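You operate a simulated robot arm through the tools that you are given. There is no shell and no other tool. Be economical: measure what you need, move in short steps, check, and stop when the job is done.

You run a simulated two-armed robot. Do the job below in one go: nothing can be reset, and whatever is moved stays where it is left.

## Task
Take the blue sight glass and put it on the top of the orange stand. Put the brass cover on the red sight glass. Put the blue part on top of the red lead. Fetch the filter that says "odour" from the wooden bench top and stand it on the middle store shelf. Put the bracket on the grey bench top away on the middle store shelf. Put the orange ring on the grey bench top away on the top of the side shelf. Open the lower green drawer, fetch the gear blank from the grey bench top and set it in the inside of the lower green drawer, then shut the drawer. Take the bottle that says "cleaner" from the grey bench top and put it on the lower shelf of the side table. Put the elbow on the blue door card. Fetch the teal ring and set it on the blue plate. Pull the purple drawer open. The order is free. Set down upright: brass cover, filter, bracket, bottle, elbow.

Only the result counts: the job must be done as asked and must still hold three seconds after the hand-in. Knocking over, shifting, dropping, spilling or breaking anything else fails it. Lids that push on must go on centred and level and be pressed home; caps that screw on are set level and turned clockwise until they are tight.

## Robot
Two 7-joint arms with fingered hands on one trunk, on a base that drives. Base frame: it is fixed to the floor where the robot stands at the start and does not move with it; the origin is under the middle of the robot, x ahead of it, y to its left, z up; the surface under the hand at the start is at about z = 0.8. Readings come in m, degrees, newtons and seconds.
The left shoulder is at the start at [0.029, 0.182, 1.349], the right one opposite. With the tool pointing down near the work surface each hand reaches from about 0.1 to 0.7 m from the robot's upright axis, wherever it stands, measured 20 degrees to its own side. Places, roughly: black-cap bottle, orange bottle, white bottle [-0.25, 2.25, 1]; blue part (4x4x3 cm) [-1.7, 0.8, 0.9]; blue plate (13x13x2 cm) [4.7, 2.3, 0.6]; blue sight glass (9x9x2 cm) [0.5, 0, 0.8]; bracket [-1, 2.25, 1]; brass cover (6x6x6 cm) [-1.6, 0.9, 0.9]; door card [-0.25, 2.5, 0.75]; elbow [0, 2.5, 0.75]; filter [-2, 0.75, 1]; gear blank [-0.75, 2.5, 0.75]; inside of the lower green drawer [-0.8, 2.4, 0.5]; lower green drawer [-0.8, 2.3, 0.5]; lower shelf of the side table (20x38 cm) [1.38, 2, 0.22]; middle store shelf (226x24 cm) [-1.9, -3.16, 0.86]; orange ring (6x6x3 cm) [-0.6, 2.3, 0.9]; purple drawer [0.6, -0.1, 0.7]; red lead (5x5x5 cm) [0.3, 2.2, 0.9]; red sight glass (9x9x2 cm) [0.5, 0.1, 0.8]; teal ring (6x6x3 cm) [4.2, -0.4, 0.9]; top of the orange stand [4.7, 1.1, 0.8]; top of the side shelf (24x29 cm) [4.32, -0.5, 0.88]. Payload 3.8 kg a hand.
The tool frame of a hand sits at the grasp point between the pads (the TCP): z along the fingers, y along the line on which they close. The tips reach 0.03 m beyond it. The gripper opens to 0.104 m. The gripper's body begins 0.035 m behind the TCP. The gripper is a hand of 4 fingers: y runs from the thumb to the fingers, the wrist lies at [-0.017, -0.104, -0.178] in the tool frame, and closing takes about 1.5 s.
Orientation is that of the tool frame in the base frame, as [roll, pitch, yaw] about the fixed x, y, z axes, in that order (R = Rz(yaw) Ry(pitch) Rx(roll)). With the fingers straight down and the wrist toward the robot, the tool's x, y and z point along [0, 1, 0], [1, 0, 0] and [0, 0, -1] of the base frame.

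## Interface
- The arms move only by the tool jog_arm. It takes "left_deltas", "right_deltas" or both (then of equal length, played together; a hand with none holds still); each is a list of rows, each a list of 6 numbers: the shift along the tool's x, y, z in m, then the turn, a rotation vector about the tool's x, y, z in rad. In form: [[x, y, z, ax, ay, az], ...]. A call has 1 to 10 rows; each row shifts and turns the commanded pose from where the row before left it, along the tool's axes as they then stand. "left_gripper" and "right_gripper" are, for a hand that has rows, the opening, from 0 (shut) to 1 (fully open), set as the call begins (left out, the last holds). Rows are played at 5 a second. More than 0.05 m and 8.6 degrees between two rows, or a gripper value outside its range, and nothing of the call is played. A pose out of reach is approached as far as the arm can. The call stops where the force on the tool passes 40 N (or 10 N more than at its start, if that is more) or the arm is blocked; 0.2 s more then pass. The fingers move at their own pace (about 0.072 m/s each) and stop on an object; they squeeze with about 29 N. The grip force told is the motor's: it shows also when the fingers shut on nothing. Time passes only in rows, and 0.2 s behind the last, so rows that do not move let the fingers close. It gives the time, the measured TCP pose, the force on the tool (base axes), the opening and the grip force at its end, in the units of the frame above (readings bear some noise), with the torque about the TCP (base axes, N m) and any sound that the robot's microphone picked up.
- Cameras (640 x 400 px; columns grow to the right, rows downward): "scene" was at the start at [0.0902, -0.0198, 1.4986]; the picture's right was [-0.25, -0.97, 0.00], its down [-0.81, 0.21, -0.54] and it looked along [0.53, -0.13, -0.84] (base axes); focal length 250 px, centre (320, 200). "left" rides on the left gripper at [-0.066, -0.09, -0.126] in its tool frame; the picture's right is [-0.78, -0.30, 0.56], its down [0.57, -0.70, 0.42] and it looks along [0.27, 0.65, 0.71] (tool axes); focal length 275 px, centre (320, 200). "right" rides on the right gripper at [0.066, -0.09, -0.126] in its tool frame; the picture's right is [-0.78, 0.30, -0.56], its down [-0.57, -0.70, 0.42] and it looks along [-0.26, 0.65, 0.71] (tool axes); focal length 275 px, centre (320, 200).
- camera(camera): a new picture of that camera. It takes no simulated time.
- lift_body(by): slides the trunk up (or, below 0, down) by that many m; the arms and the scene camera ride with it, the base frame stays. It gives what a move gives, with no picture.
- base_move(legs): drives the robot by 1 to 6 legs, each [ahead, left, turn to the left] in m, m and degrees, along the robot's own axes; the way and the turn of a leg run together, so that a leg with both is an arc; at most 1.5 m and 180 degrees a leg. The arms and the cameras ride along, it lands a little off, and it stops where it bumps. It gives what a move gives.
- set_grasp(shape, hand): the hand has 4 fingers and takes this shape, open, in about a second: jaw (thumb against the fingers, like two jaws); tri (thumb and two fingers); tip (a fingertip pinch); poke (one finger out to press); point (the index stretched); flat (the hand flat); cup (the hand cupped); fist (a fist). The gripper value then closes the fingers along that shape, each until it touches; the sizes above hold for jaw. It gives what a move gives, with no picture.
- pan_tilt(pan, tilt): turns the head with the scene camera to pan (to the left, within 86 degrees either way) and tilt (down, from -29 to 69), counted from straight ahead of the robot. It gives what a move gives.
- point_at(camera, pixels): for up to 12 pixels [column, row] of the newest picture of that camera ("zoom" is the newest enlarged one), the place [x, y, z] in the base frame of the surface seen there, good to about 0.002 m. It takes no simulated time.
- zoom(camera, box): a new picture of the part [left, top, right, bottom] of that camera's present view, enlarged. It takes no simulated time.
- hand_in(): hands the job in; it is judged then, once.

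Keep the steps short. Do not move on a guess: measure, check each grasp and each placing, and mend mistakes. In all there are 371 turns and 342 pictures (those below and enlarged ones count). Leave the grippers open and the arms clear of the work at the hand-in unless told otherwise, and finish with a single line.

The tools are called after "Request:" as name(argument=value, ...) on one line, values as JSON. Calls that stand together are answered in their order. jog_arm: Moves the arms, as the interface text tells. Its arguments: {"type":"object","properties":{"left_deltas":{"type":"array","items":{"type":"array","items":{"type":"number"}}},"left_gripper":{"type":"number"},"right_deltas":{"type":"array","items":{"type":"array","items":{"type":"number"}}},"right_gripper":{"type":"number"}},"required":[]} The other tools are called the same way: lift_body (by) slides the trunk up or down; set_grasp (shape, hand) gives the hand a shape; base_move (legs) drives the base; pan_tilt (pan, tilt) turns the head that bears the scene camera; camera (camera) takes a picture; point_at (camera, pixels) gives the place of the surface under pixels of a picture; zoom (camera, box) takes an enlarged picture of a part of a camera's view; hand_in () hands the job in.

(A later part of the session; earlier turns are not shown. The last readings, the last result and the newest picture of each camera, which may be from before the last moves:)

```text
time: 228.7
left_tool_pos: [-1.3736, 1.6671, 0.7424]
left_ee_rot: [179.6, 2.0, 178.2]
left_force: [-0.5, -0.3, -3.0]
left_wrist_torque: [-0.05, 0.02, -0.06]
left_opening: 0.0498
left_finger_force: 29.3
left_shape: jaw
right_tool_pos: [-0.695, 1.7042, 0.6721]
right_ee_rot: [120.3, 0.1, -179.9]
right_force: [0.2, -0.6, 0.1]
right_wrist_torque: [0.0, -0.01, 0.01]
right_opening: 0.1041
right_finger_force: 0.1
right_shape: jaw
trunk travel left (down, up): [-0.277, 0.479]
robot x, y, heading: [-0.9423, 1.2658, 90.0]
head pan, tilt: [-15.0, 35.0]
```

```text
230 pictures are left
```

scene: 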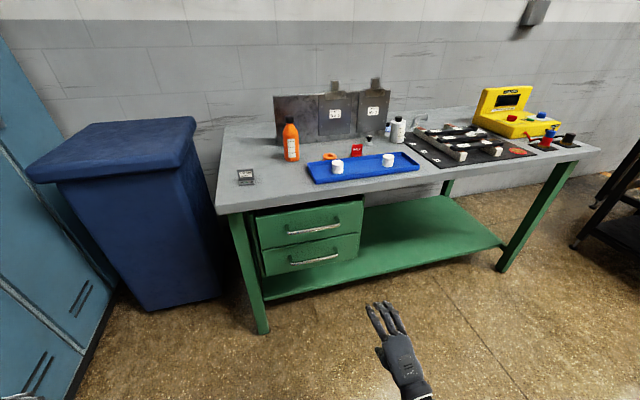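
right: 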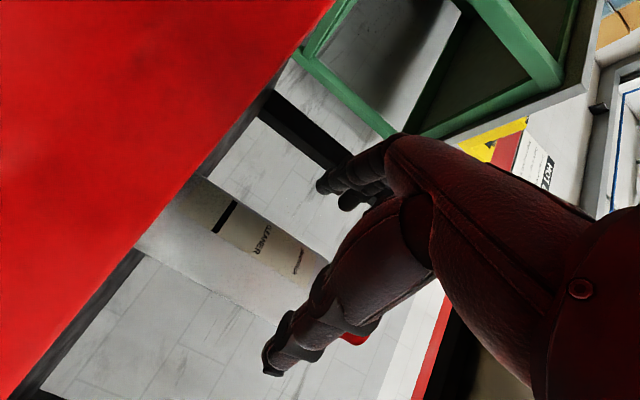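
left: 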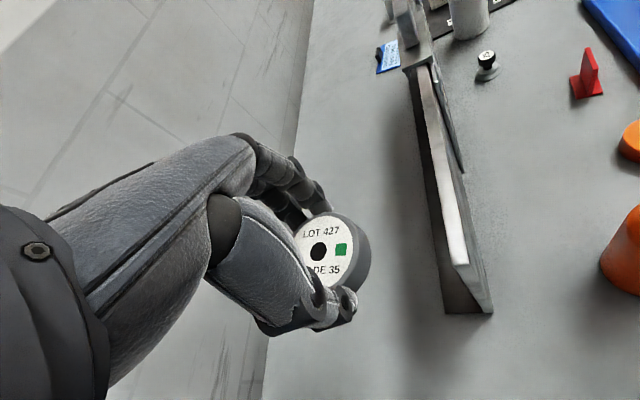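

Request:
zoom(camera="scene", box=[245, 190, 375, 290])

Request:
point_at(camera="zoom", pixels=[[345, 290], [300, 300], [235, 292], [410, 280], [235, 310], [330, 330], [330, 262], [400, 305], [180, 300]])

```text
4.00 times, centred on (310, 240) of scene
```

zoom: 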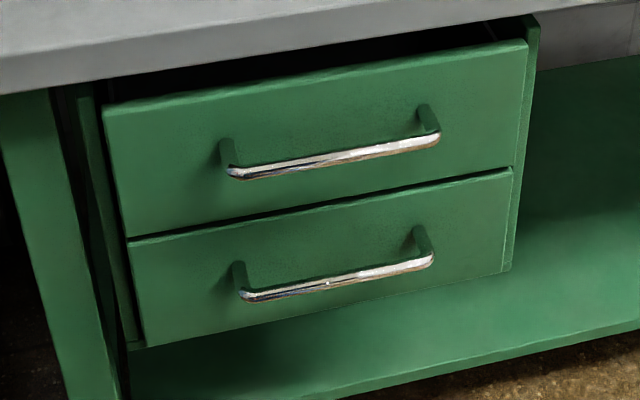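

```text
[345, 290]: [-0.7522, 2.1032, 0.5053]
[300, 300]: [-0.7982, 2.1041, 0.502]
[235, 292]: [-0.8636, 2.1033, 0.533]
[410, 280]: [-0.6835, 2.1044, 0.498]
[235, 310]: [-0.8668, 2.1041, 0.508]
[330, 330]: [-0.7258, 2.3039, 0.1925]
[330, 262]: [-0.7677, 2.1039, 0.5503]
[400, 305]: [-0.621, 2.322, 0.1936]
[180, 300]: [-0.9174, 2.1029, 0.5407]
```

Request:
point_at(camera="zoom", pixels=[[265, 294], [300, 287], [330, 281], [360, 275], [400, 266], [425, 262], [325, 284], [330, 278], [220, 250], [330, 158]])

```text
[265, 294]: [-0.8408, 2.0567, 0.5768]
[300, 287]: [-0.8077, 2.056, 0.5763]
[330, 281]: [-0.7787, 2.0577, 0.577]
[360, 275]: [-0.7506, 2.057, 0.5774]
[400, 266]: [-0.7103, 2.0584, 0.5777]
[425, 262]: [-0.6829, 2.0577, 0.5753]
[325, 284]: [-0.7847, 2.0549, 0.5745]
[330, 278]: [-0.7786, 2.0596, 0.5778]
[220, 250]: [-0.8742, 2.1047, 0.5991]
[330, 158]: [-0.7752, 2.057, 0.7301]
```

Request:
lift_body(by=-0.095)

Request:
jog_arm(right_deltas=[[0.03, 0, 0, 0, 0, 0], [0.035, 0, 0, 0, 0, 0]], right_gripper=0.4)

Request:
base_move(legs=[[0.28, 0, 0]])

Request:
pan_tilt(pan=-15, tilt=45)

Request:
camera(camera="scene")

Request:
camera(camera="right")

```text
time: 230.0
left_tool_pos: [-1.3731, 1.6676, 0.6473]
left_ee_rot: [179.7, 2.0, 178.2]
left_force: [-0.1, 0.7, -3.5]
left_wrist_torque: [0.01, 0.01, -0.01]
left_opening: 0.0498
left_finger_force: 28.9
left_shape: jaw
right_tool_pos: [-0.6931, 1.7056, 0.578]
right_ee_rot: [120.1, 0.1, -179.9]
right_force: [-0.9, -0.3, -0.2]
right_wrist_torque: [0.02, 0.02, -0.01]
right_opening: 0.1039
right_finger_force: 0.0
right_shape: jaw
trunk travel left (down, up): [-0.182, 0.574]
robot x, y, heading: [-0.9421, 1.264, 89.9]
head pan, tilt: [-15.0, 35.0]
```

```text
time: 230.6
left_tool_pos: [-1.3743, 1.6678, 0.6473]
left_ee_rot: [179.8, 2.0, 178.2]
left_force: [-0.1, -0.3, -3.6]
left_wrist_torque: [-0.03, 0.03, 0.01]
left_opening: 0.0497
left_finger_force: 29.5
left_shape: jaw
right_tool_pos: [-0.7482, 1.7043, 0.5777]
right_ee_rot: [120.0, 2.1, -179.0]
right_force: [-0.7, -0.9, -0.3]
right_wrist_torque: [0.01, 0.0, 0.03]
right_opening: 0.0422
right_finger_force: 0.1
right_shape: jaw
trunk travel left (down, up): [-0.182, 0.574]
robot x, y, heading: [-0.9447, 1.2665, 90.1]
head pan, tilt: [-15.0, 35.0]
```

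```text
time: 232.5
left_tool_pos: [-1.3691, 1.9498, 0.6468]
left_ee_rot: [179.9, 2.1, 177.6]
left_force: [0.0, 0.6, -3.5]
left_wrist_torque: [0.01, 0.01, 0.01]
left_opening: 0.0497
left_finger_force: 29.1
left_shape: jaw
right_tool_pos: [-0.7445, 1.9777, 0.5767]
right_ee_rot: [120.3, 1.9, -179.6]
right_force: [0.1, -0.8, 0.6]
right_wrist_torque: [-0.01, 0.02, 0.03]
right_opening: 0.0421
right_finger_force: 0.0
right_shape: jaw
trunk travel left (down, up): [-0.182, 0.574]
robot x, y, heading: [-0.9395, 1.5412, 89.3]
head pan, tilt: [-15.0, 35.0]
```

```text
time: 233.2
left_tool_pos: [-1.3678, 1.9492, 0.6462]
left_ee_rot: [179.8, 2.0, 177.6]
left_force: [-0.6, 0.4, -4.4]
left_wrist_torque: [-0.02, 0.01, 0.03]
left_opening: 0.0499
left_finger_force: 28.8
left_shape: jaw
right_tool_pos: [-0.7426, 1.9771, 0.5755]
right_ee_rot: [120.4, 2.0, -179.4]
right_force: [-0.1, 0.5, 0.1]
right_wrist_torque: [-0.02, -0.01, 0.0]
right_opening: 0.0419
right_finger_force: 0.1
right_shape: jaw
trunk travel left (down, up): [-0.182, 0.574]
robot x, y, heading: [-0.9349, 1.543, 89.7]
head pan, tilt: [-15.0, 45.0]
```

```text
228 pictures are left
```

scene: 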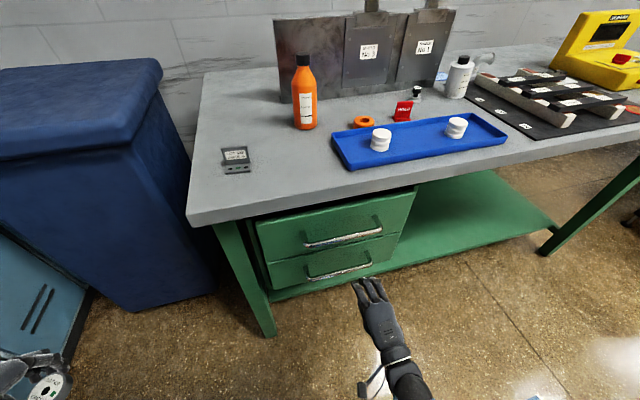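

```text
227 pictures are left
```

right: 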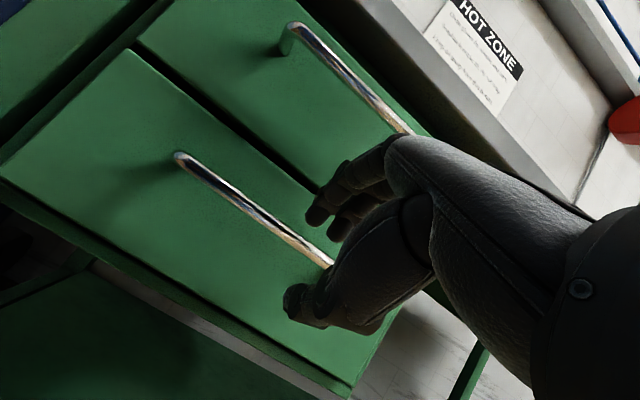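

Request:
jog_arm(right_deltas=[[0, 0.0185, 0.032, 0, 0, 0], [0, 0.0185, 0.032, 0, 0, 0]])

Request:
camera(camera="right")

Request:
zoom(camera="scene", box=[270, 190, 430, 310])

```text
time: 233.8
left_tool_pos: [-1.3681, 1.9489, 0.6469]
left_ee_rot: [179.7, 2.0, 177.6]
left_force: [0.6, -0.1, -3.5]
left_wrist_torque: [-0.03, 0.01, -0.02]
left_opening: 0.0497
left_finger_force: 29.1
left_shape: jaw
right_tool_pos: [-0.7466, 2.0543, 0.5735]
right_ee_rot: [120.4, 1.7, -179.6]
right_force: [-1.1, 0.4, -0.4]
right_wrist_torque: [-0.01, 0.02, 0.01]
right_opening: 0.042
right_finger_force: 0.1
right_shape: jaw
trunk travel left (down, up): [-0.182, 0.574]
robot x, y, heading: [-0.9387, 1.5384, 89.7]
head pan, tilt: [-15.0, 45.0]
```

```text
226 pictures are left
```

right: 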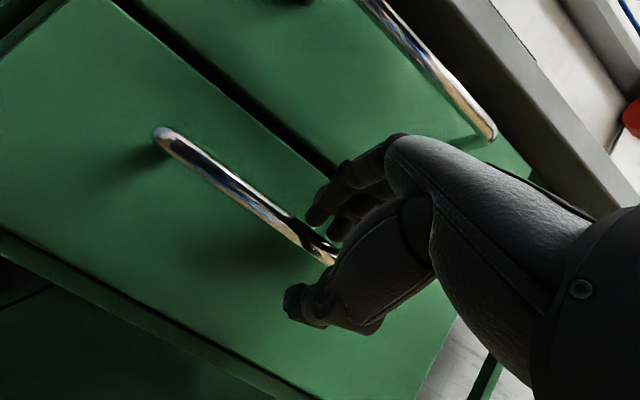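

```text
3.33 times, centred on (350, 250) of scene
```

zoom: 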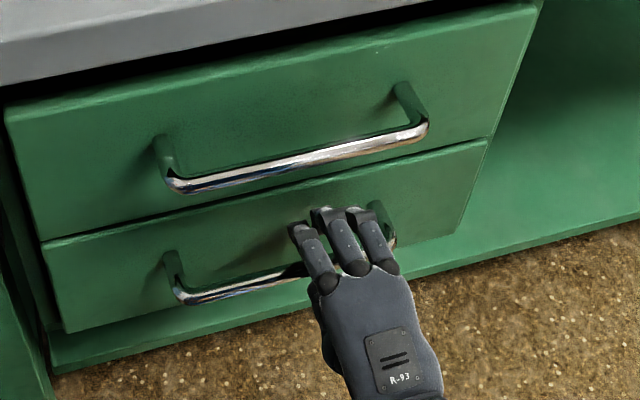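

Bar lies between thumb and fingers. I close, then pull with the base.

Request:
jog_arm(right_deltas=[[0, 0, 0, 0, 0, 0], [0, 0, 0, 0, 0, 0], [0, 0, 0, 0, 0, 0], [0, 0, 0, 0, 0, 0], [0, 0, 0, 0, 0, 0]], right_gripper=0)

Request:
base_move(legs=[[-0.12, 0, 0]])

Request:
camera(camera="scene")

```text
time: 235.0
left_tool_pos: [-1.3684, 1.9479, 0.6472]
left_ee_rot: [179.7, 2.0, 177.6]
left_force: [-0.8, 0.3, -3.9]
left_wrist_torque: [-0.02, 0.0, 0.01]
left_opening: 0.0496
left_finger_force: 28.6
left_shape: jaw
right_tool_pos: [-0.747, 2.0529, 0.5734]
right_ee_rot: [120.5, 1.9, -179.6]
right_force: [-1.7, 3.4, -7.7]
right_wrist_torque: [-0.04, -0.03, 0.04]
right_opening: 0.0053
right_finger_force: 29.1
right_shape: jaw
trunk travel left (down, up): [-0.182, 0.574]
robot x, y, heading: [-0.9434, 1.5429, 89.3]
head pan, tilt: [-15.0, 45.0]
```

```text
time: 236.3
left_tool_pos: [-1.3686, 1.8273, 0.6475]
left_ee_rot: [179.9, 2.1, 177.6]
left_force: [-0.5, 0.0, -3.8]
left_wrist_torque: [-0.03, -0.02, 0.02]
left_opening: 0.0499
left_finger_force: 29.2
left_shape: jaw
right_tool_pos: [-0.7469, 1.9312, 0.5733]
right_ee_rot: [120.5, 1.9, -179.4]
right_force: [6.4, -1.6, -9.3]
right_wrist_torque: [-0.11, -0.03, -0.03]
right_opening: 0.0058
right_finger_force: 29.3
right_shape: jaw
trunk travel left (down, up): [-0.182, 0.574]
robot x, y, heading: [-0.94, 1.4234, 89.5]
head pan, tilt: [-15.0, 45.0]
```

```text
224 pictures are left
```

scene: 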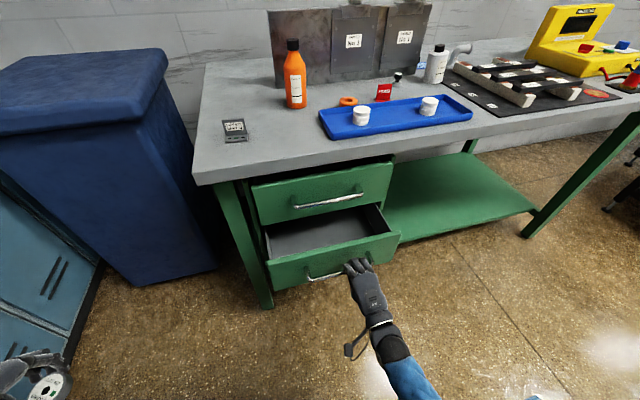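

Drawer is opening. I pull it further.

Request:
base_move(legs=[[-0.12, 0, 0]])

Request:
camera(camera="scene")

```text
time: 237.5
left_tool_pos: [-1.3701, 1.7079, 0.6464]
left_ee_rot: [179.7, 2.0, 177.7]
left_force: [0.1, 0.6, -4.2]
left_wrist_torque: [-0.02, 0.0, 0.0]
left_opening: 0.0495
left_finger_force: 29.5
left_shape: jaw
right_tool_pos: [-0.7452, 1.8114, 0.5713]
right_ee_rot: [120.6, 1.9, -179.5]
right_force: [7.5, -2.1, -8.1]
right_wrist_torque: [-0.1, -0.03, -0.08]
right_opening: 0.006
right_finger_force: 28.7
right_shape: jaw
trunk travel left (down, up): [-0.182, 0.574]
robot x, y, heading: [-0.9438, 1.2992, 89.6]
head pan, tilt: [-15.0, 45.0]
```

```text
223 pictures are left
```

scene: 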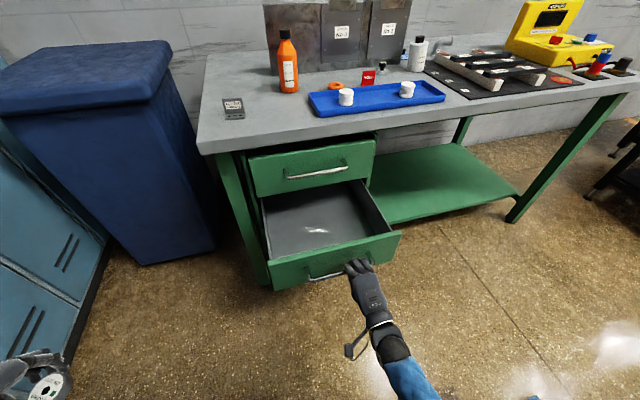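

Request:
jog_arm(right_deltas=[[0, 0, 0, 0, 0, 0], [0, 0, 0, 0, 0, 0], [0, -0.01, -0.01, 0, 0, 0], [0, -0.02, -0.034, 0, 0, 0], [0, -0.02, -0.034, 0, 0, 0]], right_gripper=0.5)

Request:
camera(camera="scene")

Request:
point_at(camera="scene", pixels=[[320, 225], [300, 210], [340, 200], [290, 240], [370, 225], [335, 258], [268, 215], [350, 190], [395, 232], [270, 262]])

```text
time: 238.7
left_tool_pos: [-1.371, 1.7081, 0.6476]
left_ee_rot: [179.7, 2.0, 177.7]
left_force: [0.8, 0.7, -3.4]
left_wrist_torque: [0.01, -0.03, -0.03]
left_opening: 0.0499
left_finger_force: 28.9
left_shape: jaw
right_tool_pos: [-0.7468, 1.7188, 0.5677]
right_ee_rot: [120.5, 2.0, -179.4]
right_force: [0.3, -0.1, 0.9]
right_wrist_torque: [-0.01, -0.03, -0.02]
right_opening: 0.0516
right_finger_force: 0.0
right_shape: jaw
trunk travel left (down, up): [-0.182, 0.574]
robot x, y, heading: [-0.9398, 1.3034, 89.5]
head pan, tilt: [-15.0, 45.0]
```

```text
222 pictures are left
```

scene: 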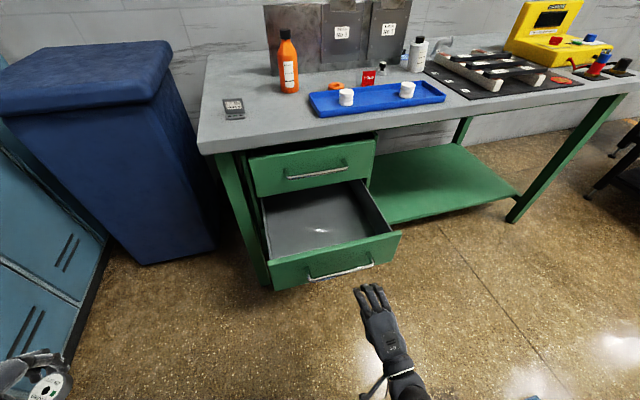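

```text
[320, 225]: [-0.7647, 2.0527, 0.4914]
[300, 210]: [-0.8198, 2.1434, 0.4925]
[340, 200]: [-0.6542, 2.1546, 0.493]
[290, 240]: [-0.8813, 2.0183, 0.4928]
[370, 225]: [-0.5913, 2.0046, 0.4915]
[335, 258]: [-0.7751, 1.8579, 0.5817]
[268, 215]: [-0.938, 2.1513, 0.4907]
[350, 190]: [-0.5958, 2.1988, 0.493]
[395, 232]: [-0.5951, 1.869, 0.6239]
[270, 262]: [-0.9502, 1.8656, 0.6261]
```

Request:
lift_body(by=0.1)

Request:
base_move(legs=[[0, -0.33, 0.4], [0.1, 0, 0]])

Request:
jog_arm(left_deltas=[[-0.045, 0.0, 0, 0, 0, 0], [-0.045, 0, 0, 0, 0, 0], [-0.045, 0, 0, 0, 0, 0], [-0.045, 0, 0, 0, 0, 0], [-0.045, 0, 0, 0, 0, 0]])

Request:
pan_tilt(pan=10, tilt=50)

Request:
camera(camera="scene")

```text
time: 240.0
left_tool_pos: [-1.3715, 1.7082, 0.7476]
left_ee_rot: [179.8, 2.0, 177.7]
left_force: [-0.9, 0.0, -3.7]
left_wrist_torque: [-0.04, -0.01, 0.0]
left_opening: 0.05
left_finger_force: 29.0
left_shape: jaw
right_tool_pos: [-0.7459, 1.7194, 0.6688]
right_ee_rot: [120.6, 2.0, -179.7]
right_force: [1.0, 0.5, -0.9]
right_wrist_torque: [-0.03, 0.05, 0.01]
right_opening: 0.0518
right_finger_force: 0.0
right_shape: jaw
trunk travel left (down, up): [-0.282, 0.474]
robot x, y, heading: [-0.9416, 1.3025, 89.6]
head pan, tilt: [-15.0, 45.0]
```

```text
time: 243.0
left_tool_pos: [-1.0388, 1.8046, 0.747]
left_ee_rot: [179.8, 1.9, 177.6]
left_force: [0.2, 1.1, -3.8]
left_wrist_torque: [-0.04, 0.01, 0.02]
left_opening: 0.0499
left_finger_force: 28.8
left_shape: jaw
right_tool_pos: [-0.4132, 1.8157, 0.6687]
right_ee_rot: [120.6, 2.0, -179.7]
right_force: [0.0, 0.0, 0.0]
right_wrist_torque: [-0.03, 0.0, -0.04]
right_opening: 0.0517
right_finger_force: 0.0
right_shape: jaw
trunk travel left (down, up): [-0.282, 0.474]
robot x, y, heading: [-0.6094, 1.3978, 89.6]
head pan, tilt: [-15.0, 45.0]
```

```text
time: 244.2
left_tool_pos: [-0.8126, 1.7925, 0.7588]
left_ee_rot: [179.7, 2.1, 177.7]
left_force: [-0.2, -0.8, -2.9]
left_wrist_torque: [-0.01, 0.01, 0.02]
left_opening: 0.0496
left_finger_force: 29.6
left_shape: jaw
right_tool_pos: [-0.4134, 1.8156, 0.6683]
right_ee_rot: [120.6, 2.0, -179.6]
right_force: [0.8, 1.6, -0.5]
right_wrist_torque: [-0.02, 0.0, 0.04]
right_opening: 0.0517
right_finger_force: 0.0
right_shape: jaw
trunk travel left (down, up): [-0.282, 0.474]
robot x, y, heading: [-0.6113, 1.3984, 89.7]
head pan, tilt: [-15.0, 45.0]
```

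```text
time: 245.1
left_tool_pos: [-0.8138, 1.7917, 0.7587]
left_ee_rot: [179.8, 2.0, 177.5]
left_force: [0.4, 0.1, -3.4]
left_wrist_torque: [0.03, 0.03, -0.01]
left_opening: 0.0499
left_finger_force: 28.7
left_shape: jaw
right_tool_pos: [-0.4134, 1.8161, 0.6694]
right_ee_rot: [120.6, 2.0, -179.5]
right_force: [0.0, -0.4, -0.2]
right_wrist_torque: [0.04, 0.01, -0.02]
right_opening: 0.0518
right_finger_force: 0.1
right_shape: jaw
trunk travel left (down, up): [-0.282, 0.474]
robot x, y, heading: [-0.6104, 1.3974, 89.4]
head pan, tilt: [10.0, 50.0]
```

```text
221 pictures are left
```

scene: 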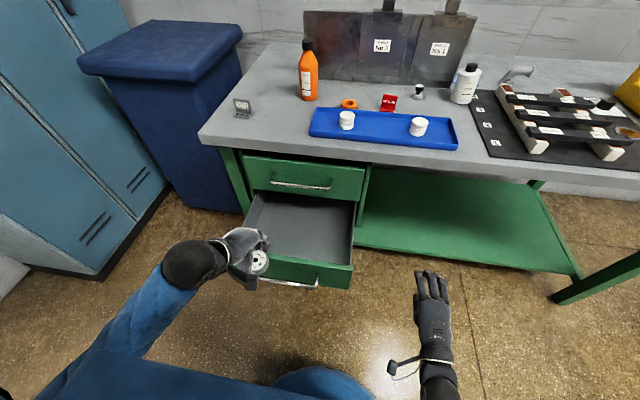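

Request:
jog_arm(left_deltas=[[-0.01, 0.045, 0, 0, 0, 0], [-0.01, 0.045, 0, 0, 0, 0], [-0.01, 0.045, 0, 0, 0, 0], [0, 0.045, 0, 0, 0, 0]])

Request:
lift_body(by=-0.15)

Request:
camera(camera="scene")

Request:
camera(camera="left")

```text
time: 246.1
left_tool_pos: [-0.7736, 1.9713, 0.7607]
left_ee_rot: [180.0, 2.0, 177.6]
left_force: [-1.0, -0.4, -3.7]
left_wrist_torque: [-0.05, 0.01, 0.01]
left_opening: 0.05
left_finger_force: 29.1
left_shape: jaw
right_tool_pos: [-0.4131, 1.8164, 0.6685]
right_ee_rot: [120.6, 2.0, -179.6]
right_force: [0.0, 0.0, 0.2]
right_wrist_torque: [0.0, 0.01, 0.02]
right_opening: 0.0517
right_finger_force: 0.1
right_shape: jaw
trunk travel left (down, up): [-0.282, 0.474]
robot x, y, heading: [-0.6086, 1.4003, 89.4]
head pan, tilt: [10.0, 50.0]
```

```text
time: 247.8
left_tool_pos: [-0.775, 1.9726, 0.6074]
left_ee_rot: [179.7, 2.1, 177.6]
left_force: [-0.1, 1.0, -3.8]
left_wrist_torque: [-0.04, -0.02, 0.03]
left_opening: 0.0498
left_finger_force: 28.6
left_shape: jaw
right_tool_pos: [-0.4132, 1.816, 0.5195]
right_ee_rot: [120.6, 2.0, -179.6]
right_force: [0.4, -0.1, 0.2]
right_wrist_torque: [0.0, 0.01, 0.0]
right_opening: 0.0519
right_finger_force: 0.1
right_shape: jaw
trunk travel left (down, up): [-0.132, 0.624]
robot x, y, heading: [-0.6087, 1.3964, 89.4]
head pan, tilt: [10.0, 50.0]
```

```text
220 pictures are left
```

scene: 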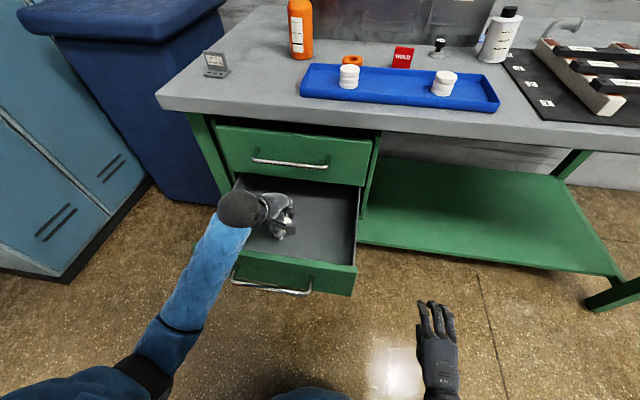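

```text
219 pictures are left
```

left: 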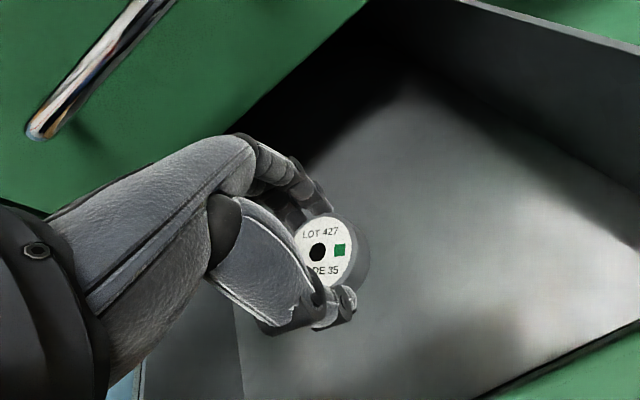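

Request:
jog_arm(left_deltas=[[0, 0, 0.03, 0, 0, 0], [0, 0, 0.03, 0, 0, 0], [0, 0, 0.014, 0, 0, 0]])

Request:
camera(camera="left")

```text
time: 248.6
left_tool_pos: [-0.7735, 1.9744, 0.5325]
left_ee_rot: [179.8, 2.0, 177.6]
left_force: [0.1, -0.2, -4.7]
left_wrist_torque: [-0.01, -0.01, 0.01]
left_opening: 0.0497
left_finger_force: 28.9
left_shape: jaw
right_tool_pos: [-0.414, 1.8149, 0.5187]
right_ee_rot: [120.6, 2.0, -179.7]
right_force: [0.7, -0.2, 0.2]
right_wrist_torque: [-0.02, 0.06, 0.0]
right_opening: 0.0517
right_finger_force: 0.1
right_shape: jaw
trunk travel left (down, up): [-0.132, 0.624]
robot x, y, heading: [-0.6092, 1.4006, 89.4]
head pan, tilt: [10.0, 50.0]
```

```text
218 pictures are left
```

left: 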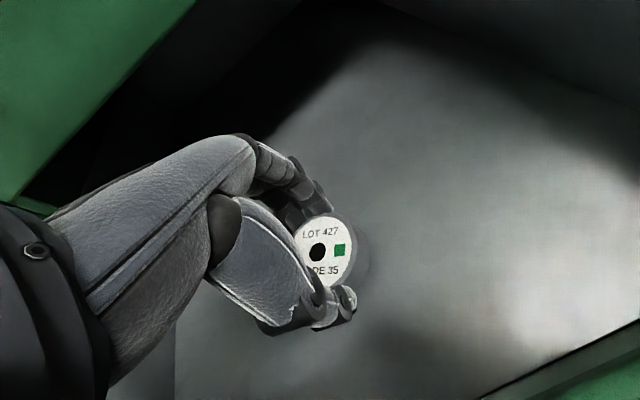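

Request:
jog_arm(left_deltas=[[0, 0, 0.004, 0, 0, 0], [0, 0, 0.003, 0, 0, 0], [0, 0, 0.002, 0, 0, 0]])

```text
time: 249.4
left_tool_pos: [-0.7732, 1.9731, 0.526]
left_ee_rot: [179.3, 1.9, 177.7]
left_force: [-2.0, -0.4, 8.5]
left_wrist_torque: [0.07, 0.07, 0.01]
left_opening: 0.05
left_finger_force: 28.8
left_shape: jaw
right_tool_pos: [-0.4134, 1.8152, 0.5198]
right_ee_rot: [120.5, 2.0, -179.5]
right_force: [0.8, 0.3, -0.2]
right_wrist_torque: [0.01, 0.01, -0.02]
right_opening: 0.0516
right_finger_force: 0.2
right_shape: jaw
trunk travel left (down, up): [-0.132, 0.624]
robot x, y, heading: [-0.6064, 1.3986, 89.2]
head pan, tilt: [10.0, 50.0]
```

Touching the drawer floor. I open and rise.

Request:
jog_arm(left_deltas=[[0, 0, -0.001, 0, 0, 0], [0, 0, 0, 0, 0, 0], [0, 0, 0, 0, 0, 0], [0, 0, 0, 0, 0, 0], [0, 0, -0.03, 0, 0, 0], [0, 0, -0.04, 0, 0, 0], [0, 0, -0.04, 0, 0, 0], [0, 0, -0.03, 0, 0, 0]], left_gripper=0.85)

Request:
lift_body(by=0.12)

Request:
camera(camera="left")

```text
time: 251.2
left_tool_pos: [-0.777, 1.9723, 0.6686]
left_ee_rot: [179.8, 2.1, 177.6]
left_force: [-0.6, 0.2, -0.3]
left_wrist_torque: [0.01, -0.02, -0.01]
left_opening: 0.0882
left_finger_force: 0.1
left_shape: jaw
right_tool_pos: [-0.413, 1.8151, 0.5191]
right_ee_rot: [120.5, 2.0, -179.6]
right_force: [-0.7, 1.0, -1.2]
right_wrist_torque: [-0.01, 0.02, -0.01]
right_opening: 0.0516
right_finger_force: 0.1
right_shape: jaw
trunk travel left (down, up): [-0.132, 0.624]
robot x, y, heading: [-0.6135, 1.3981, 89.6]
head pan, tilt: [10.0, 50.0]
```

```text
time: 252.7
left_tool_pos: [-0.7774, 1.9743, 0.784]
left_ee_rot: [179.8, 2.0, 177.6]
left_force: [-0.4, -0.3, -0.1]
left_wrist_torque: [0.0, -0.01, -0.03]
left_opening: 0.0881
left_finger_force: 0.0
left_shape: jaw
right_tool_pos: [-0.4118, 1.8158, 0.6382]
right_ee_rot: [120.7, 2.0, -179.7]
right_force: [0.6, 0.2, 0.2]
right_wrist_torque: [-0.01, 0.03, -0.02]
right_opening: 0.0515
right_finger_force: 0.1
right_shape: jaw
trunk travel left (down, up): [-0.252, 0.504]
robot x, y, heading: [-0.6089, 1.3985, 89.2]
head pan, tilt: [10.0, 50.0]
```

```text
217 pictures are left
```

left: 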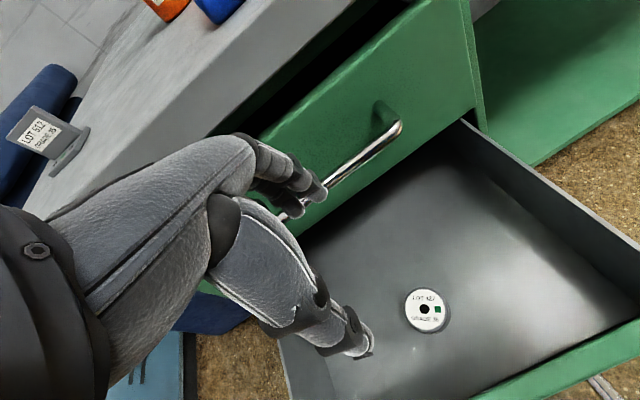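

Gear is in the drawer. I bring the right hand back to the handle to push it shut.

Request:
jog_arm(left_deltas=[[0, -0.05, 0, 0, 0, 0], [0, -0.05, 0, 0, 0, 0], [0, -0.05, 0, 0, 0, 0]])

Request:
base_move(legs=[[-0.13, 0, 0.6], [0, 0.335, 0]])

Request:
lift_body(by=-0.068)

Request:
camera(camera="right")

```text
time: 253.5
left_tool_pos: [-0.785, 1.8228, 0.7863]
left_ee_rot: [179.8, 2.0, 177.6]
left_force: [-0.1, -0.9, -0.9]
left_wrist_torque: [-0.01, -0.01, -0.02]
left_opening: 0.0884
left_finger_force: 0.0
left_shape: jaw
right_tool_pos: [-0.4136, 1.815, 0.6404]
right_ee_rot: [120.6, 2.0, -179.7]
right_force: [0.2, 0.1, -0.3]
right_wrist_torque: [-0.01, 0.02, 0.01]
right_opening: 0.0516
right_finger_force: 0.1
right_shape: jaw
trunk travel left (down, up): [-0.252, 0.504]
robot x, y, heading: [-0.6074, 1.396, 89.3]
head pan, tilt: [10.0, 50.0]
```

```text
time: 256.6
left_tool_pos: [-1.1256, 1.691, 0.7848]
left_ee_rot: [179.9, 2.1, 178.0]
left_force: [-1.1, -0.5, 0.0]
left_wrist_torque: [-0.01, 0.0, 0.02]
left_opening: 0.0881
left_finger_force: 0.0
left_shape: jaw
right_tool_pos: [-0.7546, 1.6842, 0.64]
right_ee_rot: [120.5, 2.0, -179.3]
right_force: [0.3, 0.2, -0.5]
right_wrist_torque: [0.02, -0.01, -0.01]
right_opening: 0.0516
right_finger_force: 0.0
right_shape: jaw
trunk travel left (down, up): [-0.252, 0.504]
robot x, y, heading: [-0.9456, 1.2651, 89.8]
head pan, tilt: [10.0, 50.0]
```

```text
time: 257.7
left_tool_pos: [-1.1253, 1.69, 0.7184]
left_ee_rot: [179.6, 2.0, 178.1]
left_force: [-0.4, 0.8, 0.4]
left_wrist_torque: [-0.02, 0.0, 0.02]
left_opening: 0.0882
left_finger_force: 0.1
left_shape: jaw
right_tool_pos: [-0.7539, 1.6847, 0.5719]
right_ee_rot: [120.4, 2.0, -179.2]
right_force: [-0.6, 1.0, 0.4]
right_wrist_torque: [0.02, 0.0, -0.04]
right_opening: 0.0514
right_finger_force: 0.0
right_shape: jaw
trunk travel left (down, up): [-0.184, 0.572]
robot x, y, heading: [-0.9499, 1.2648, 90.0]
head pan, tilt: [10.0, 50.0]
```

```text
216 pictures are left
```

right: 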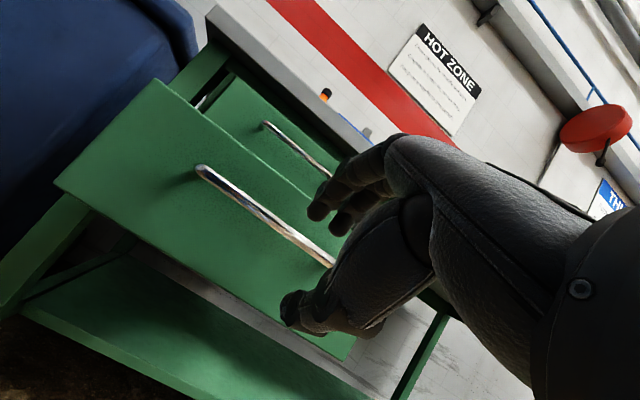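

Request:
jog_arm(left_deltas=[[0.02, 0, -0.04, 0, 0, 0], [0.02, 0, -0.04, 0, 0, 0], [0.02, 0, -0.04, 0, 0, 0], [0, 0, -0.04, 0, 0, 0]])

Request:
base_move(legs=[[0.122, 0, 0]])

Request:
jog_arm(right_deltas=[[0, 0, 0, 0, 0, 0], [0, 0, 0, 0, 0, 0], [0, 0, 0, 0, 0, 0], [0, 0, 0, 0, 0, 0], [0, 0, 0, 0, 0, 0]], right_gripper=0)

Request:
camera(camera="right")

```text
time: 258.7
left_tool_pos: [-1.1867, 1.7301, 0.8615]
left_ee_rot: [179.8, 2.0, 178.0]
left_force: [-0.2, -0.5, -0.5]
left_wrist_torque: [0.0, -0.01, -0.02]
left_opening: 0.0883
left_finger_force: 0.2
left_shape: jaw
left hand out of reach, approached as far as the arm can: row 1, 2, 3
right_tool_pos: [-0.7528, 1.6836, 0.5702]
right_ee_rot: [120.5, 2.0, -179.1]
right_force: [0.1, 0.3, 0.3]
right_wrist_torque: [0.03, 0.02, -0.01]
right_opening: 0.0518
right_finger_force: 0.1
right_shape: jaw
trunk travel left (down, up): [-0.184, 0.572]
robot x, y, heading: [-0.9483, 1.2659, 89.6]
head pan, tilt: [10.0, 50.0]
```

```text
time: 259.9
left_tool_pos: [-1.186, 1.8524, 0.8613]
left_ee_rot: [180.0, 2.0, 178.0]
left_force: [-0.2, 0.3, 0.3]
left_wrist_torque: [0.01, 0.06, -0.01]
left_opening: 0.0885
left_finger_force: 0.1
left_shape: jaw
right_tool_pos: [-0.7542, 1.8057, 0.5711]
right_ee_rot: [120.7, 2.0, -179.2]
right_force: [0.0, 0.4, 0.3]
right_wrist_torque: [-0.03, 0.0, 0.01]
right_opening: 0.0518
right_finger_force: 0.0
right_shape: jaw
trunk travel left (down, up): [-0.184, 0.572]
robot x, y, heading: [-0.9464, 1.3846, 90.2]
head pan, tilt: [10.0, 50.0]
```

```text
time: 261.1
left_tool_pos: [-1.1866, 1.853, 0.8617]
left_ee_rot: [179.9, 1.9, 178.0]
left_force: [0.6, -0.4, -0.1]
left_wrist_torque: [0.02, -0.02, 0.02]
left_opening: 0.0886
left_finger_force: 0.0
left_shape: jaw
right_tool_pos: [-0.7543, 1.8075, 0.5695]
right_ee_rot: [120.9, 2.0, -179.1]
right_force: [0.1, 0.1, -10.1]
right_wrist_torque: [-0.09, -0.03, 0.03]
right_opening: 0.0059
right_finger_force: 29.1
right_shape: jaw
trunk travel left (down, up): [-0.184, 0.572]
robot x, y, heading: [-0.9449, 1.3927, 89.9]
head pan, tilt: [10.0, 50.0]
```

```text
215 pictures are left
```

right: 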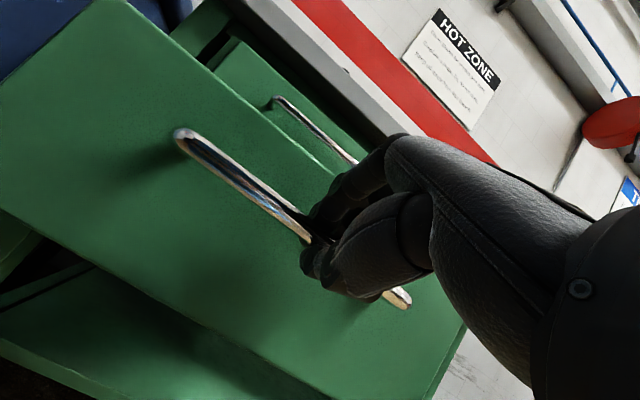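

Request:
base_move(legs=[[0.235, 0, 0]])

Request:
camera(camera="right")

```text
time: 262.9
left_tool_pos: [-1.1854, 2.0843, 0.8617]
left_ee_rot: [179.9, 2.0, 178.0]
left_force: [0.3, 0.5, 0.6]
left_wrist_torque: [0.02, 0.02, 0.0]
left_opening: 0.0884
left_finger_force: 0.0
left_shape: jaw
right_tool_pos: [-0.7532, 2.0377, 0.57]
right_ee_rot: [120.8, 2.0, -179.1]
right_force: [-7.1, 1.1, -14.0]
right_wrist_torque: [-0.18, -0.05, 0.17]
right_opening: 0.0058
right_finger_force: 28.7
right_shape: jaw
trunk travel left (down, up): [-0.184, 0.572]
robot x, y, heading: [-0.9435, 1.6205, 89.6]
head pan, tilt: [10.0, 50.0]
```

```text
214 pictures are left
```

right: 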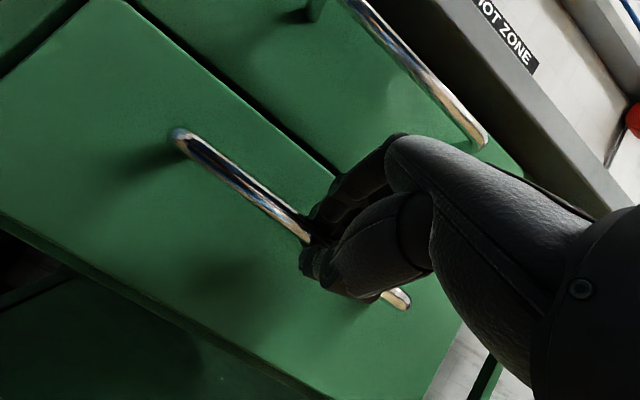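

Request:
jog_arm(right_deltas=[[0, 0.004, 0.007, 0, 0, 0], [0, 0.004, 0.007, 0, 0, 0], [0, 0.003, 0.005, 0, 0, 0], [0, 0.002, 0.004, 0, 0, 0]])

Request:
camera(camera="right")

```text
time: 263.9
left_tool_pos: [-1.1847, 2.0839, 0.8613]
left_ee_rot: [179.9, 2.0, 178.0]
left_force: [0.0, 0.4, 0.1]
left_wrist_torque: [0.02, -0.03, 0.02]
left_opening: 0.0884
left_finger_force: 0.0
left_shape: jaw
right_tool_pos: [-0.7532, 2.0619, 0.5667]
right_ee_rot: [121.0, 2.0, -179.2]
right_force: [-1.8, -9.7, -11.1]
right_wrist_torque: [-0.12, -0.04, -0.01]
right_opening: 0.006
right_finger_force: 28.9
right_shape: jaw
trunk travel left (down, up): [-0.184, 0.572]
robot x, y, heading: [-0.9487, 1.6202, 89.8]
head pan, tilt: [10.0, 50.0]
```

```text
213 pictures are left
```

right: 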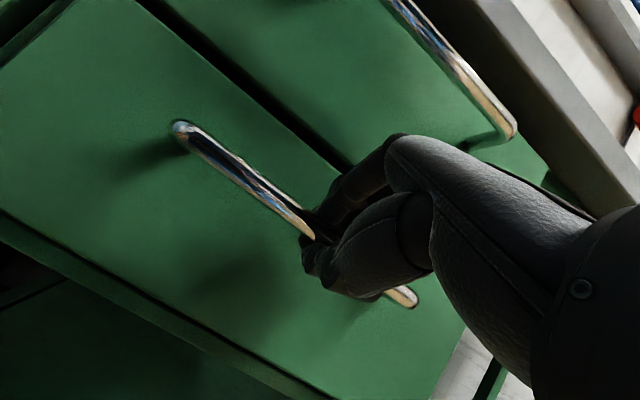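

Request:
point_at(camera="right", pixels=[[120, 200], [60, 110], [270, 60], [450, 300], [200, 280], [430, 140]])

Request:
jog_arm(right_deltas=[[0, 0.003, 0.005, 0, 0, 0], [0, 0.002, 0.003, 0, 0, 0]])

```text
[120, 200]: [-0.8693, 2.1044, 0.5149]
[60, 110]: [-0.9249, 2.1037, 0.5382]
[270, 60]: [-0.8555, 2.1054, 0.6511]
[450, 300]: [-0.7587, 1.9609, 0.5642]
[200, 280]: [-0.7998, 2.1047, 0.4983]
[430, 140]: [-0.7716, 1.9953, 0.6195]
```

```text
time: 264.5
left_tool_pos: [-1.1866, 2.084, 0.8613]
left_ee_rot: [179.8, 2.0, 178.1]
left_force: [0.3, -0.3, 0.6]
left_wrist_torque: [0.0, -0.01, 0.0]
left_opening: 0.0883
left_finger_force: 0.0
left_shape: jaw
right_tool_pos: [-0.7539, 2.0706, 0.5675]
right_ee_rot: [121.2, 2.0, -179.0]
right_force: [2.9, -17.2, -19.9]
right_wrist_torque: [0.05, -0.04, 0.02]
right_opening: 0.0067
right_finger_force: 29.0
right_shape: jaw
trunk travel left (down, up): [-0.184, 0.572]
robot x, y, heading: [-0.9474, 1.6173, 90.2]
head pan, tilt: [10.0, 50.0]
```

The drawer face is at y = 2.104 as at first, so it is shut. I release and back off.

Request:
jog_arm(right_deltas=[[0, -0.004, -0.006, 0, 0, 0], [0, 0, 0, 0, 0, 0], [0, 0, 0, 0, 0, 0], [0, -0.015, -0.025, 0, 0, 0], [0, -0.02, -0.035, 0, 0, 0], [0, -0.02, -0.035, 0, 0, 0]], right_gripper=0.6)

Request:
base_move(legs=[[-0.2, 0, 0]])

Request:
camera(camera="scene")

```text
time: 265.9
left_tool_pos: [-1.1858, 2.0827, 0.8609]
left_ee_rot: [179.7, 1.9, 178.0]
left_force: [0.8, 0.0, 0.3]
left_wrist_torque: [-0.01, -0.03, -0.02]
left_opening: 0.0883
left_finger_force: 0.1
left_shape: jaw
right_tool_pos: [-0.7524, 1.955, 0.5718]
right_ee_rot: [120.5, 2.0, -179.1]
right_force: [0.0, 1.0, -0.8]
right_wrist_torque: [-0.04, -0.03, -0.02]
right_opening: 0.0619
right_finger_force: 0.0
right_shape: jaw
trunk travel left (down, up): [-0.184, 0.572]
robot x, y, heading: [-0.9412, 1.6199, 89.7]
head pan, tilt: [10.0, 50.0]
```

```text
time: 267.4
left_tool_pos: [-1.186, 1.8923, 0.8618]
left_ee_rot: [179.7, 2.0, 178.1]
left_force: [0.1, -1.0, 0.3]
left_wrist_torque: [0.05, -0.01, -0.05]
left_opening: 0.088
left_finger_force: 0.0
left_shape: jaw
right_tool_pos: [-0.7532, 1.7642, 0.5705]
right_ee_rot: [120.7, 2.0, -179.1]
right_force: [-0.3, -0.2, -0.2]
right_wrist_torque: [0.01, -0.01, 0.05]
right_opening: 0.062
right_finger_force: 0.2
right_shape: jaw
trunk travel left (down, up): [-0.184, 0.572]
robot x, y, heading: [-0.9439, 1.4298, 90.0]
head pan, tilt: [10.0, 50.0]
```

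```text
212 pictures are left
```

scene: 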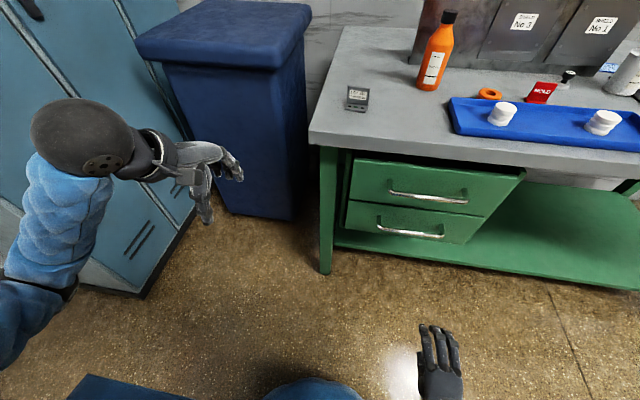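

Request:
base_move(legs=[[0, -0.52, 0]])

Request:
lift_body(by=0.4)

Request:
base_move(legs=[[0.2, 0, 0]])

Request:
pan_tilt(pan=-15, tilt=40)

Request:
camera(camera="scene")

```text
time: 270.4
left_tool_pos: [-0.6845, 1.8915, 0.8622]
left_ee_rot: [179.7, 2.0, 179.7]
left_force: [-0.2, -0.4, -1.0]
left_wrist_torque: [0.02, 0.0, 0.0]
left_opening: 0.0882
left_finger_force: 0.0
left_shape: jaw
right_tool_pos: [-0.2473, 1.7748, 0.5702]
right_ee_rot: [120.6, 2.0, -177.6]
right_force: [0.3, 0.0, 0.1]
right_wrist_torque: [0.0, 0.02, -0.01]
right_opening: 0.0622
right_finger_force: 0.1
right_shape: jaw
trunk travel left (down, up): [-0.184, 0.572]
robot x, y, heading: [-0.4329, 1.435, 91.4]
head pan, tilt: [10.0, 50.0]
```

```text
time: 274.2
left_tool_pos: [-0.6851, 1.8925, 1.2609]
left_ee_rot: [179.8, 2.0, 179.6]
left_force: [0.1, 0.4, 0.1]
left_wrist_torque: [0.0, -0.03, -0.01]
left_opening: 0.0884
left_finger_force: 0.1
left_shape: jaw
right_tool_pos: [-0.2473, 1.776, 0.9708]
right_ee_rot: [120.6, 2.0, -177.5]
right_force: [0.8, -0.1, 0.5]
right_wrist_torque: [0.01, 0.02, -0.03]
right_opening: 0.0623
right_finger_force: 0.0
right_shape: jaw
trunk travel left (down, up): [-0.584, 0.172]
robot x, y, heading: [-0.4339, 1.4396, 91.7]
head pan, tilt: [10.0, 50.0]
```

```text
time: 275.8
left_tool_pos: [-0.689, 2.0907, 1.261]
left_ee_rot: [179.8, 2.1, 179.6]
left_force: [0.2, 0.2, 0.4]
left_wrist_torque: [-0.03, -0.01, 0.01]
left_opening: 0.088
left_finger_force: 0.0
left_shape: jaw
right_tool_pos: [-0.2531, 1.9753, 0.9704]
right_ee_rot: [120.6, 2.0, -177.4]
right_force: [0.1, 0.2, -0.2]
right_wrist_torque: [-0.01, 0.01, -0.02]
right_opening: 0.0622
right_finger_force: 0.0
right_shape: jaw
trunk travel left (down, up): [-0.584, 0.172]
robot x, y, heading: [-0.4382, 1.6346, 91.6]
head pan, tilt: [10.0, 50.0]
```

```text
time: 276.7
left_tool_pos: [-0.6893, 2.089, 1.2611]
left_ee_rot: [179.8, 1.9, 179.7]
left_force: [0.1, 0.0, 0.2]
left_wrist_torque: [0.03, -0.01, 0.01]
left_opening: 0.0882
left_finger_force: 0.0
left_shape: jaw
right_tool_pos: [-0.2526, 1.9736, 0.9702]
right_ee_rot: [120.6, 2.0, -177.5]
right_force: [0.4, 0.5, 0.5]
right_wrist_torque: [-0.03, -0.02, -0.04]
right_opening: 0.0621
right_finger_force: 0.0
right_shape: jaw
trunk travel left (down, up): [-0.584, 0.172]
robot x, y, heading: [-0.4342, 1.6349, 91.4]
head pan, tilt: [-15.0, 40.0]
```

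```text
211 pictures are left
```

scene: 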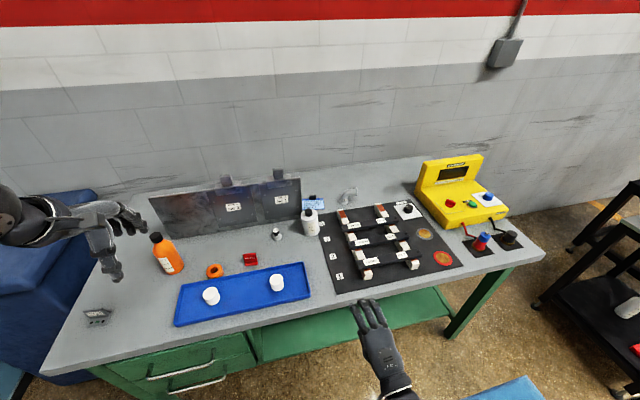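

Request:
zoom(camera="scene", box=[290, 170, 390, 240])

Request:
point_at(camera="zoom", pixels=[[150, 175], [95, 185], [230, 180], [190, 160], [360, 130], [345, 145], [405, 110], [420, 125], [345, 185], [130, 250], [145, 225]])

```text
5.71 times, centred on (340, 205) of scene
```

zoom: 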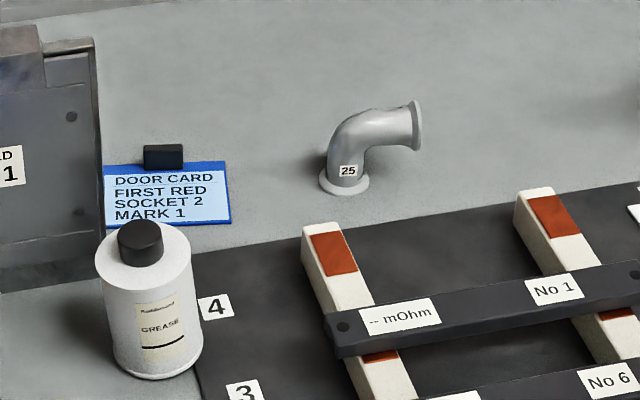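

```text
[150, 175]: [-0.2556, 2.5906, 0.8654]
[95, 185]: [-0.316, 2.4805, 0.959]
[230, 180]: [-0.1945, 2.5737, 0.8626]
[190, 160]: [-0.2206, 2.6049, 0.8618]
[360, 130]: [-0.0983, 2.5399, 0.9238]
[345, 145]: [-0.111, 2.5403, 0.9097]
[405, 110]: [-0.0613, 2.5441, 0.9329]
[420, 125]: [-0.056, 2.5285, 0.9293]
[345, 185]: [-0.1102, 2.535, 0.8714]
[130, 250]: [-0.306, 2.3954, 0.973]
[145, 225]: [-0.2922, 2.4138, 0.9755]
```

Request:
point_at(camera="zoom", pixels=[[322, 182], [367, 183], [345, 193], [370, 112], [385, 128], [385, 148], [415, 102], [417, 148], [228, 220], [222, 165], [110, 170], [200, 222]])

```text
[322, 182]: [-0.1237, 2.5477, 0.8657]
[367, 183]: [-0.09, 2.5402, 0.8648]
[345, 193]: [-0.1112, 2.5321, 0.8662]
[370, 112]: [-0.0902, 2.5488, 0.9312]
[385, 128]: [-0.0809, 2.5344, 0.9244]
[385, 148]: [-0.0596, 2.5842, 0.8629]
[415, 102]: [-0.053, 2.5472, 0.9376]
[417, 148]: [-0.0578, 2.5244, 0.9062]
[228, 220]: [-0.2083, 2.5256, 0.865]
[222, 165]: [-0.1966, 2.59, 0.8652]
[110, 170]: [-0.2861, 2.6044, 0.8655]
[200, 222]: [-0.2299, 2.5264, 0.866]
```

Request:
set_grasp(shape="tri", hand="right")

Request:
jog_arm(right_deltas=[[0, 0.01, 0, 0.14, 0, 0], [0, 0.01, 0, 0.14, 0, 0], [0, 0.01, 0, 0.14, 0, 0], [0, 0.01, -0.01, 0.14, 0, 0], [0, 0.01, -0.02, 0.138, 0, 0]], left_deltas=[[0.02, -0.02, -0.04, 0, 0, 0], [0.02, -0.02, -0.04, 0, 0, 0], [0.02, 0, -0.04, 0, 0, 0], [0, 0, 0, 0, 0, 0], [0, 0, 0, 0, 0, 0]])

Request:
camera(camera="right")

```text
time: 277.6
left_tool_pos: [-0.6901, 2.09, 1.2625]
left_ee_rot: [179.8, 2.0, 179.7]
left_force: [-0.1, 0.6, 0.4]
left_wrist_torque: [0.03, -0.02, 0.03]
left_opening: 0.0882
left_finger_force: 0.0
left_shape: jaw
right_tool_pos: [-0.2536, 1.9742, 0.9704]
right_ee_rot: [120.7, 2.0, -177.5]
right_force: [-0.5, -0.1, -0.2]
right_wrist_torque: [0.0, -0.02, -0.01]
right_opening: 0.1041
right_finger_force: 0.1
right_shape: tri
trunk travel left (down, up): [-0.584, 0.172]
robot x, y, heading: [-0.4365, 1.6348, 91.5]
head pan, tilt: [-15.0, 40.0]
```

```text
time: 279.0
left_tool_pos: [-0.7538, 2.0477, 1.3796]
left_ee_rot: [179.8, 1.9, 179.7]
left_force: [-0.9, 0.1, -1.0]
left_wrist_torque: [-0.01, -0.02, -0.02]
left_opening: 0.0883
left_finger_force: 0.0
left_shape: jaw
right_tool_pos: [-0.2346, 1.9803, 1.0153]
right_ee_rot: [162.8, 6.8, -174.5]
right_force: [0.1, -1.0, -0.1]
right_wrist_torque: [-0.01, 0.03, -0.01]
right_opening: 0.1039
right_finger_force: 0.1
right_shape: tri
trunk travel left (down, up): [-0.584, 0.172]
robot x, y, heading: [-0.4342, 1.6345, 91.7]
head pan, tilt: [-15.0, 40.0]
stopped in row 5 (right hand): the arm was blocked; the commanded pose is now the measured one
```

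```text
209 pictures are left
```

right: 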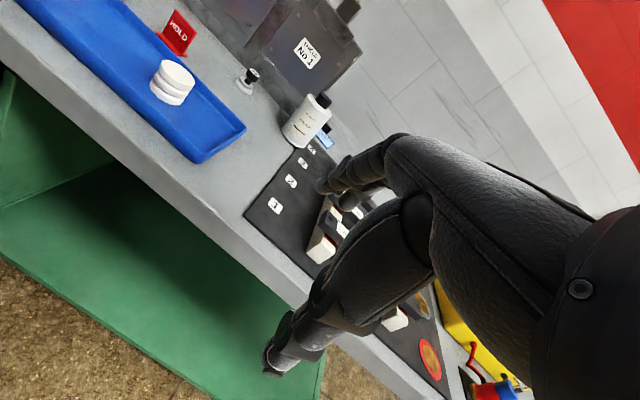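

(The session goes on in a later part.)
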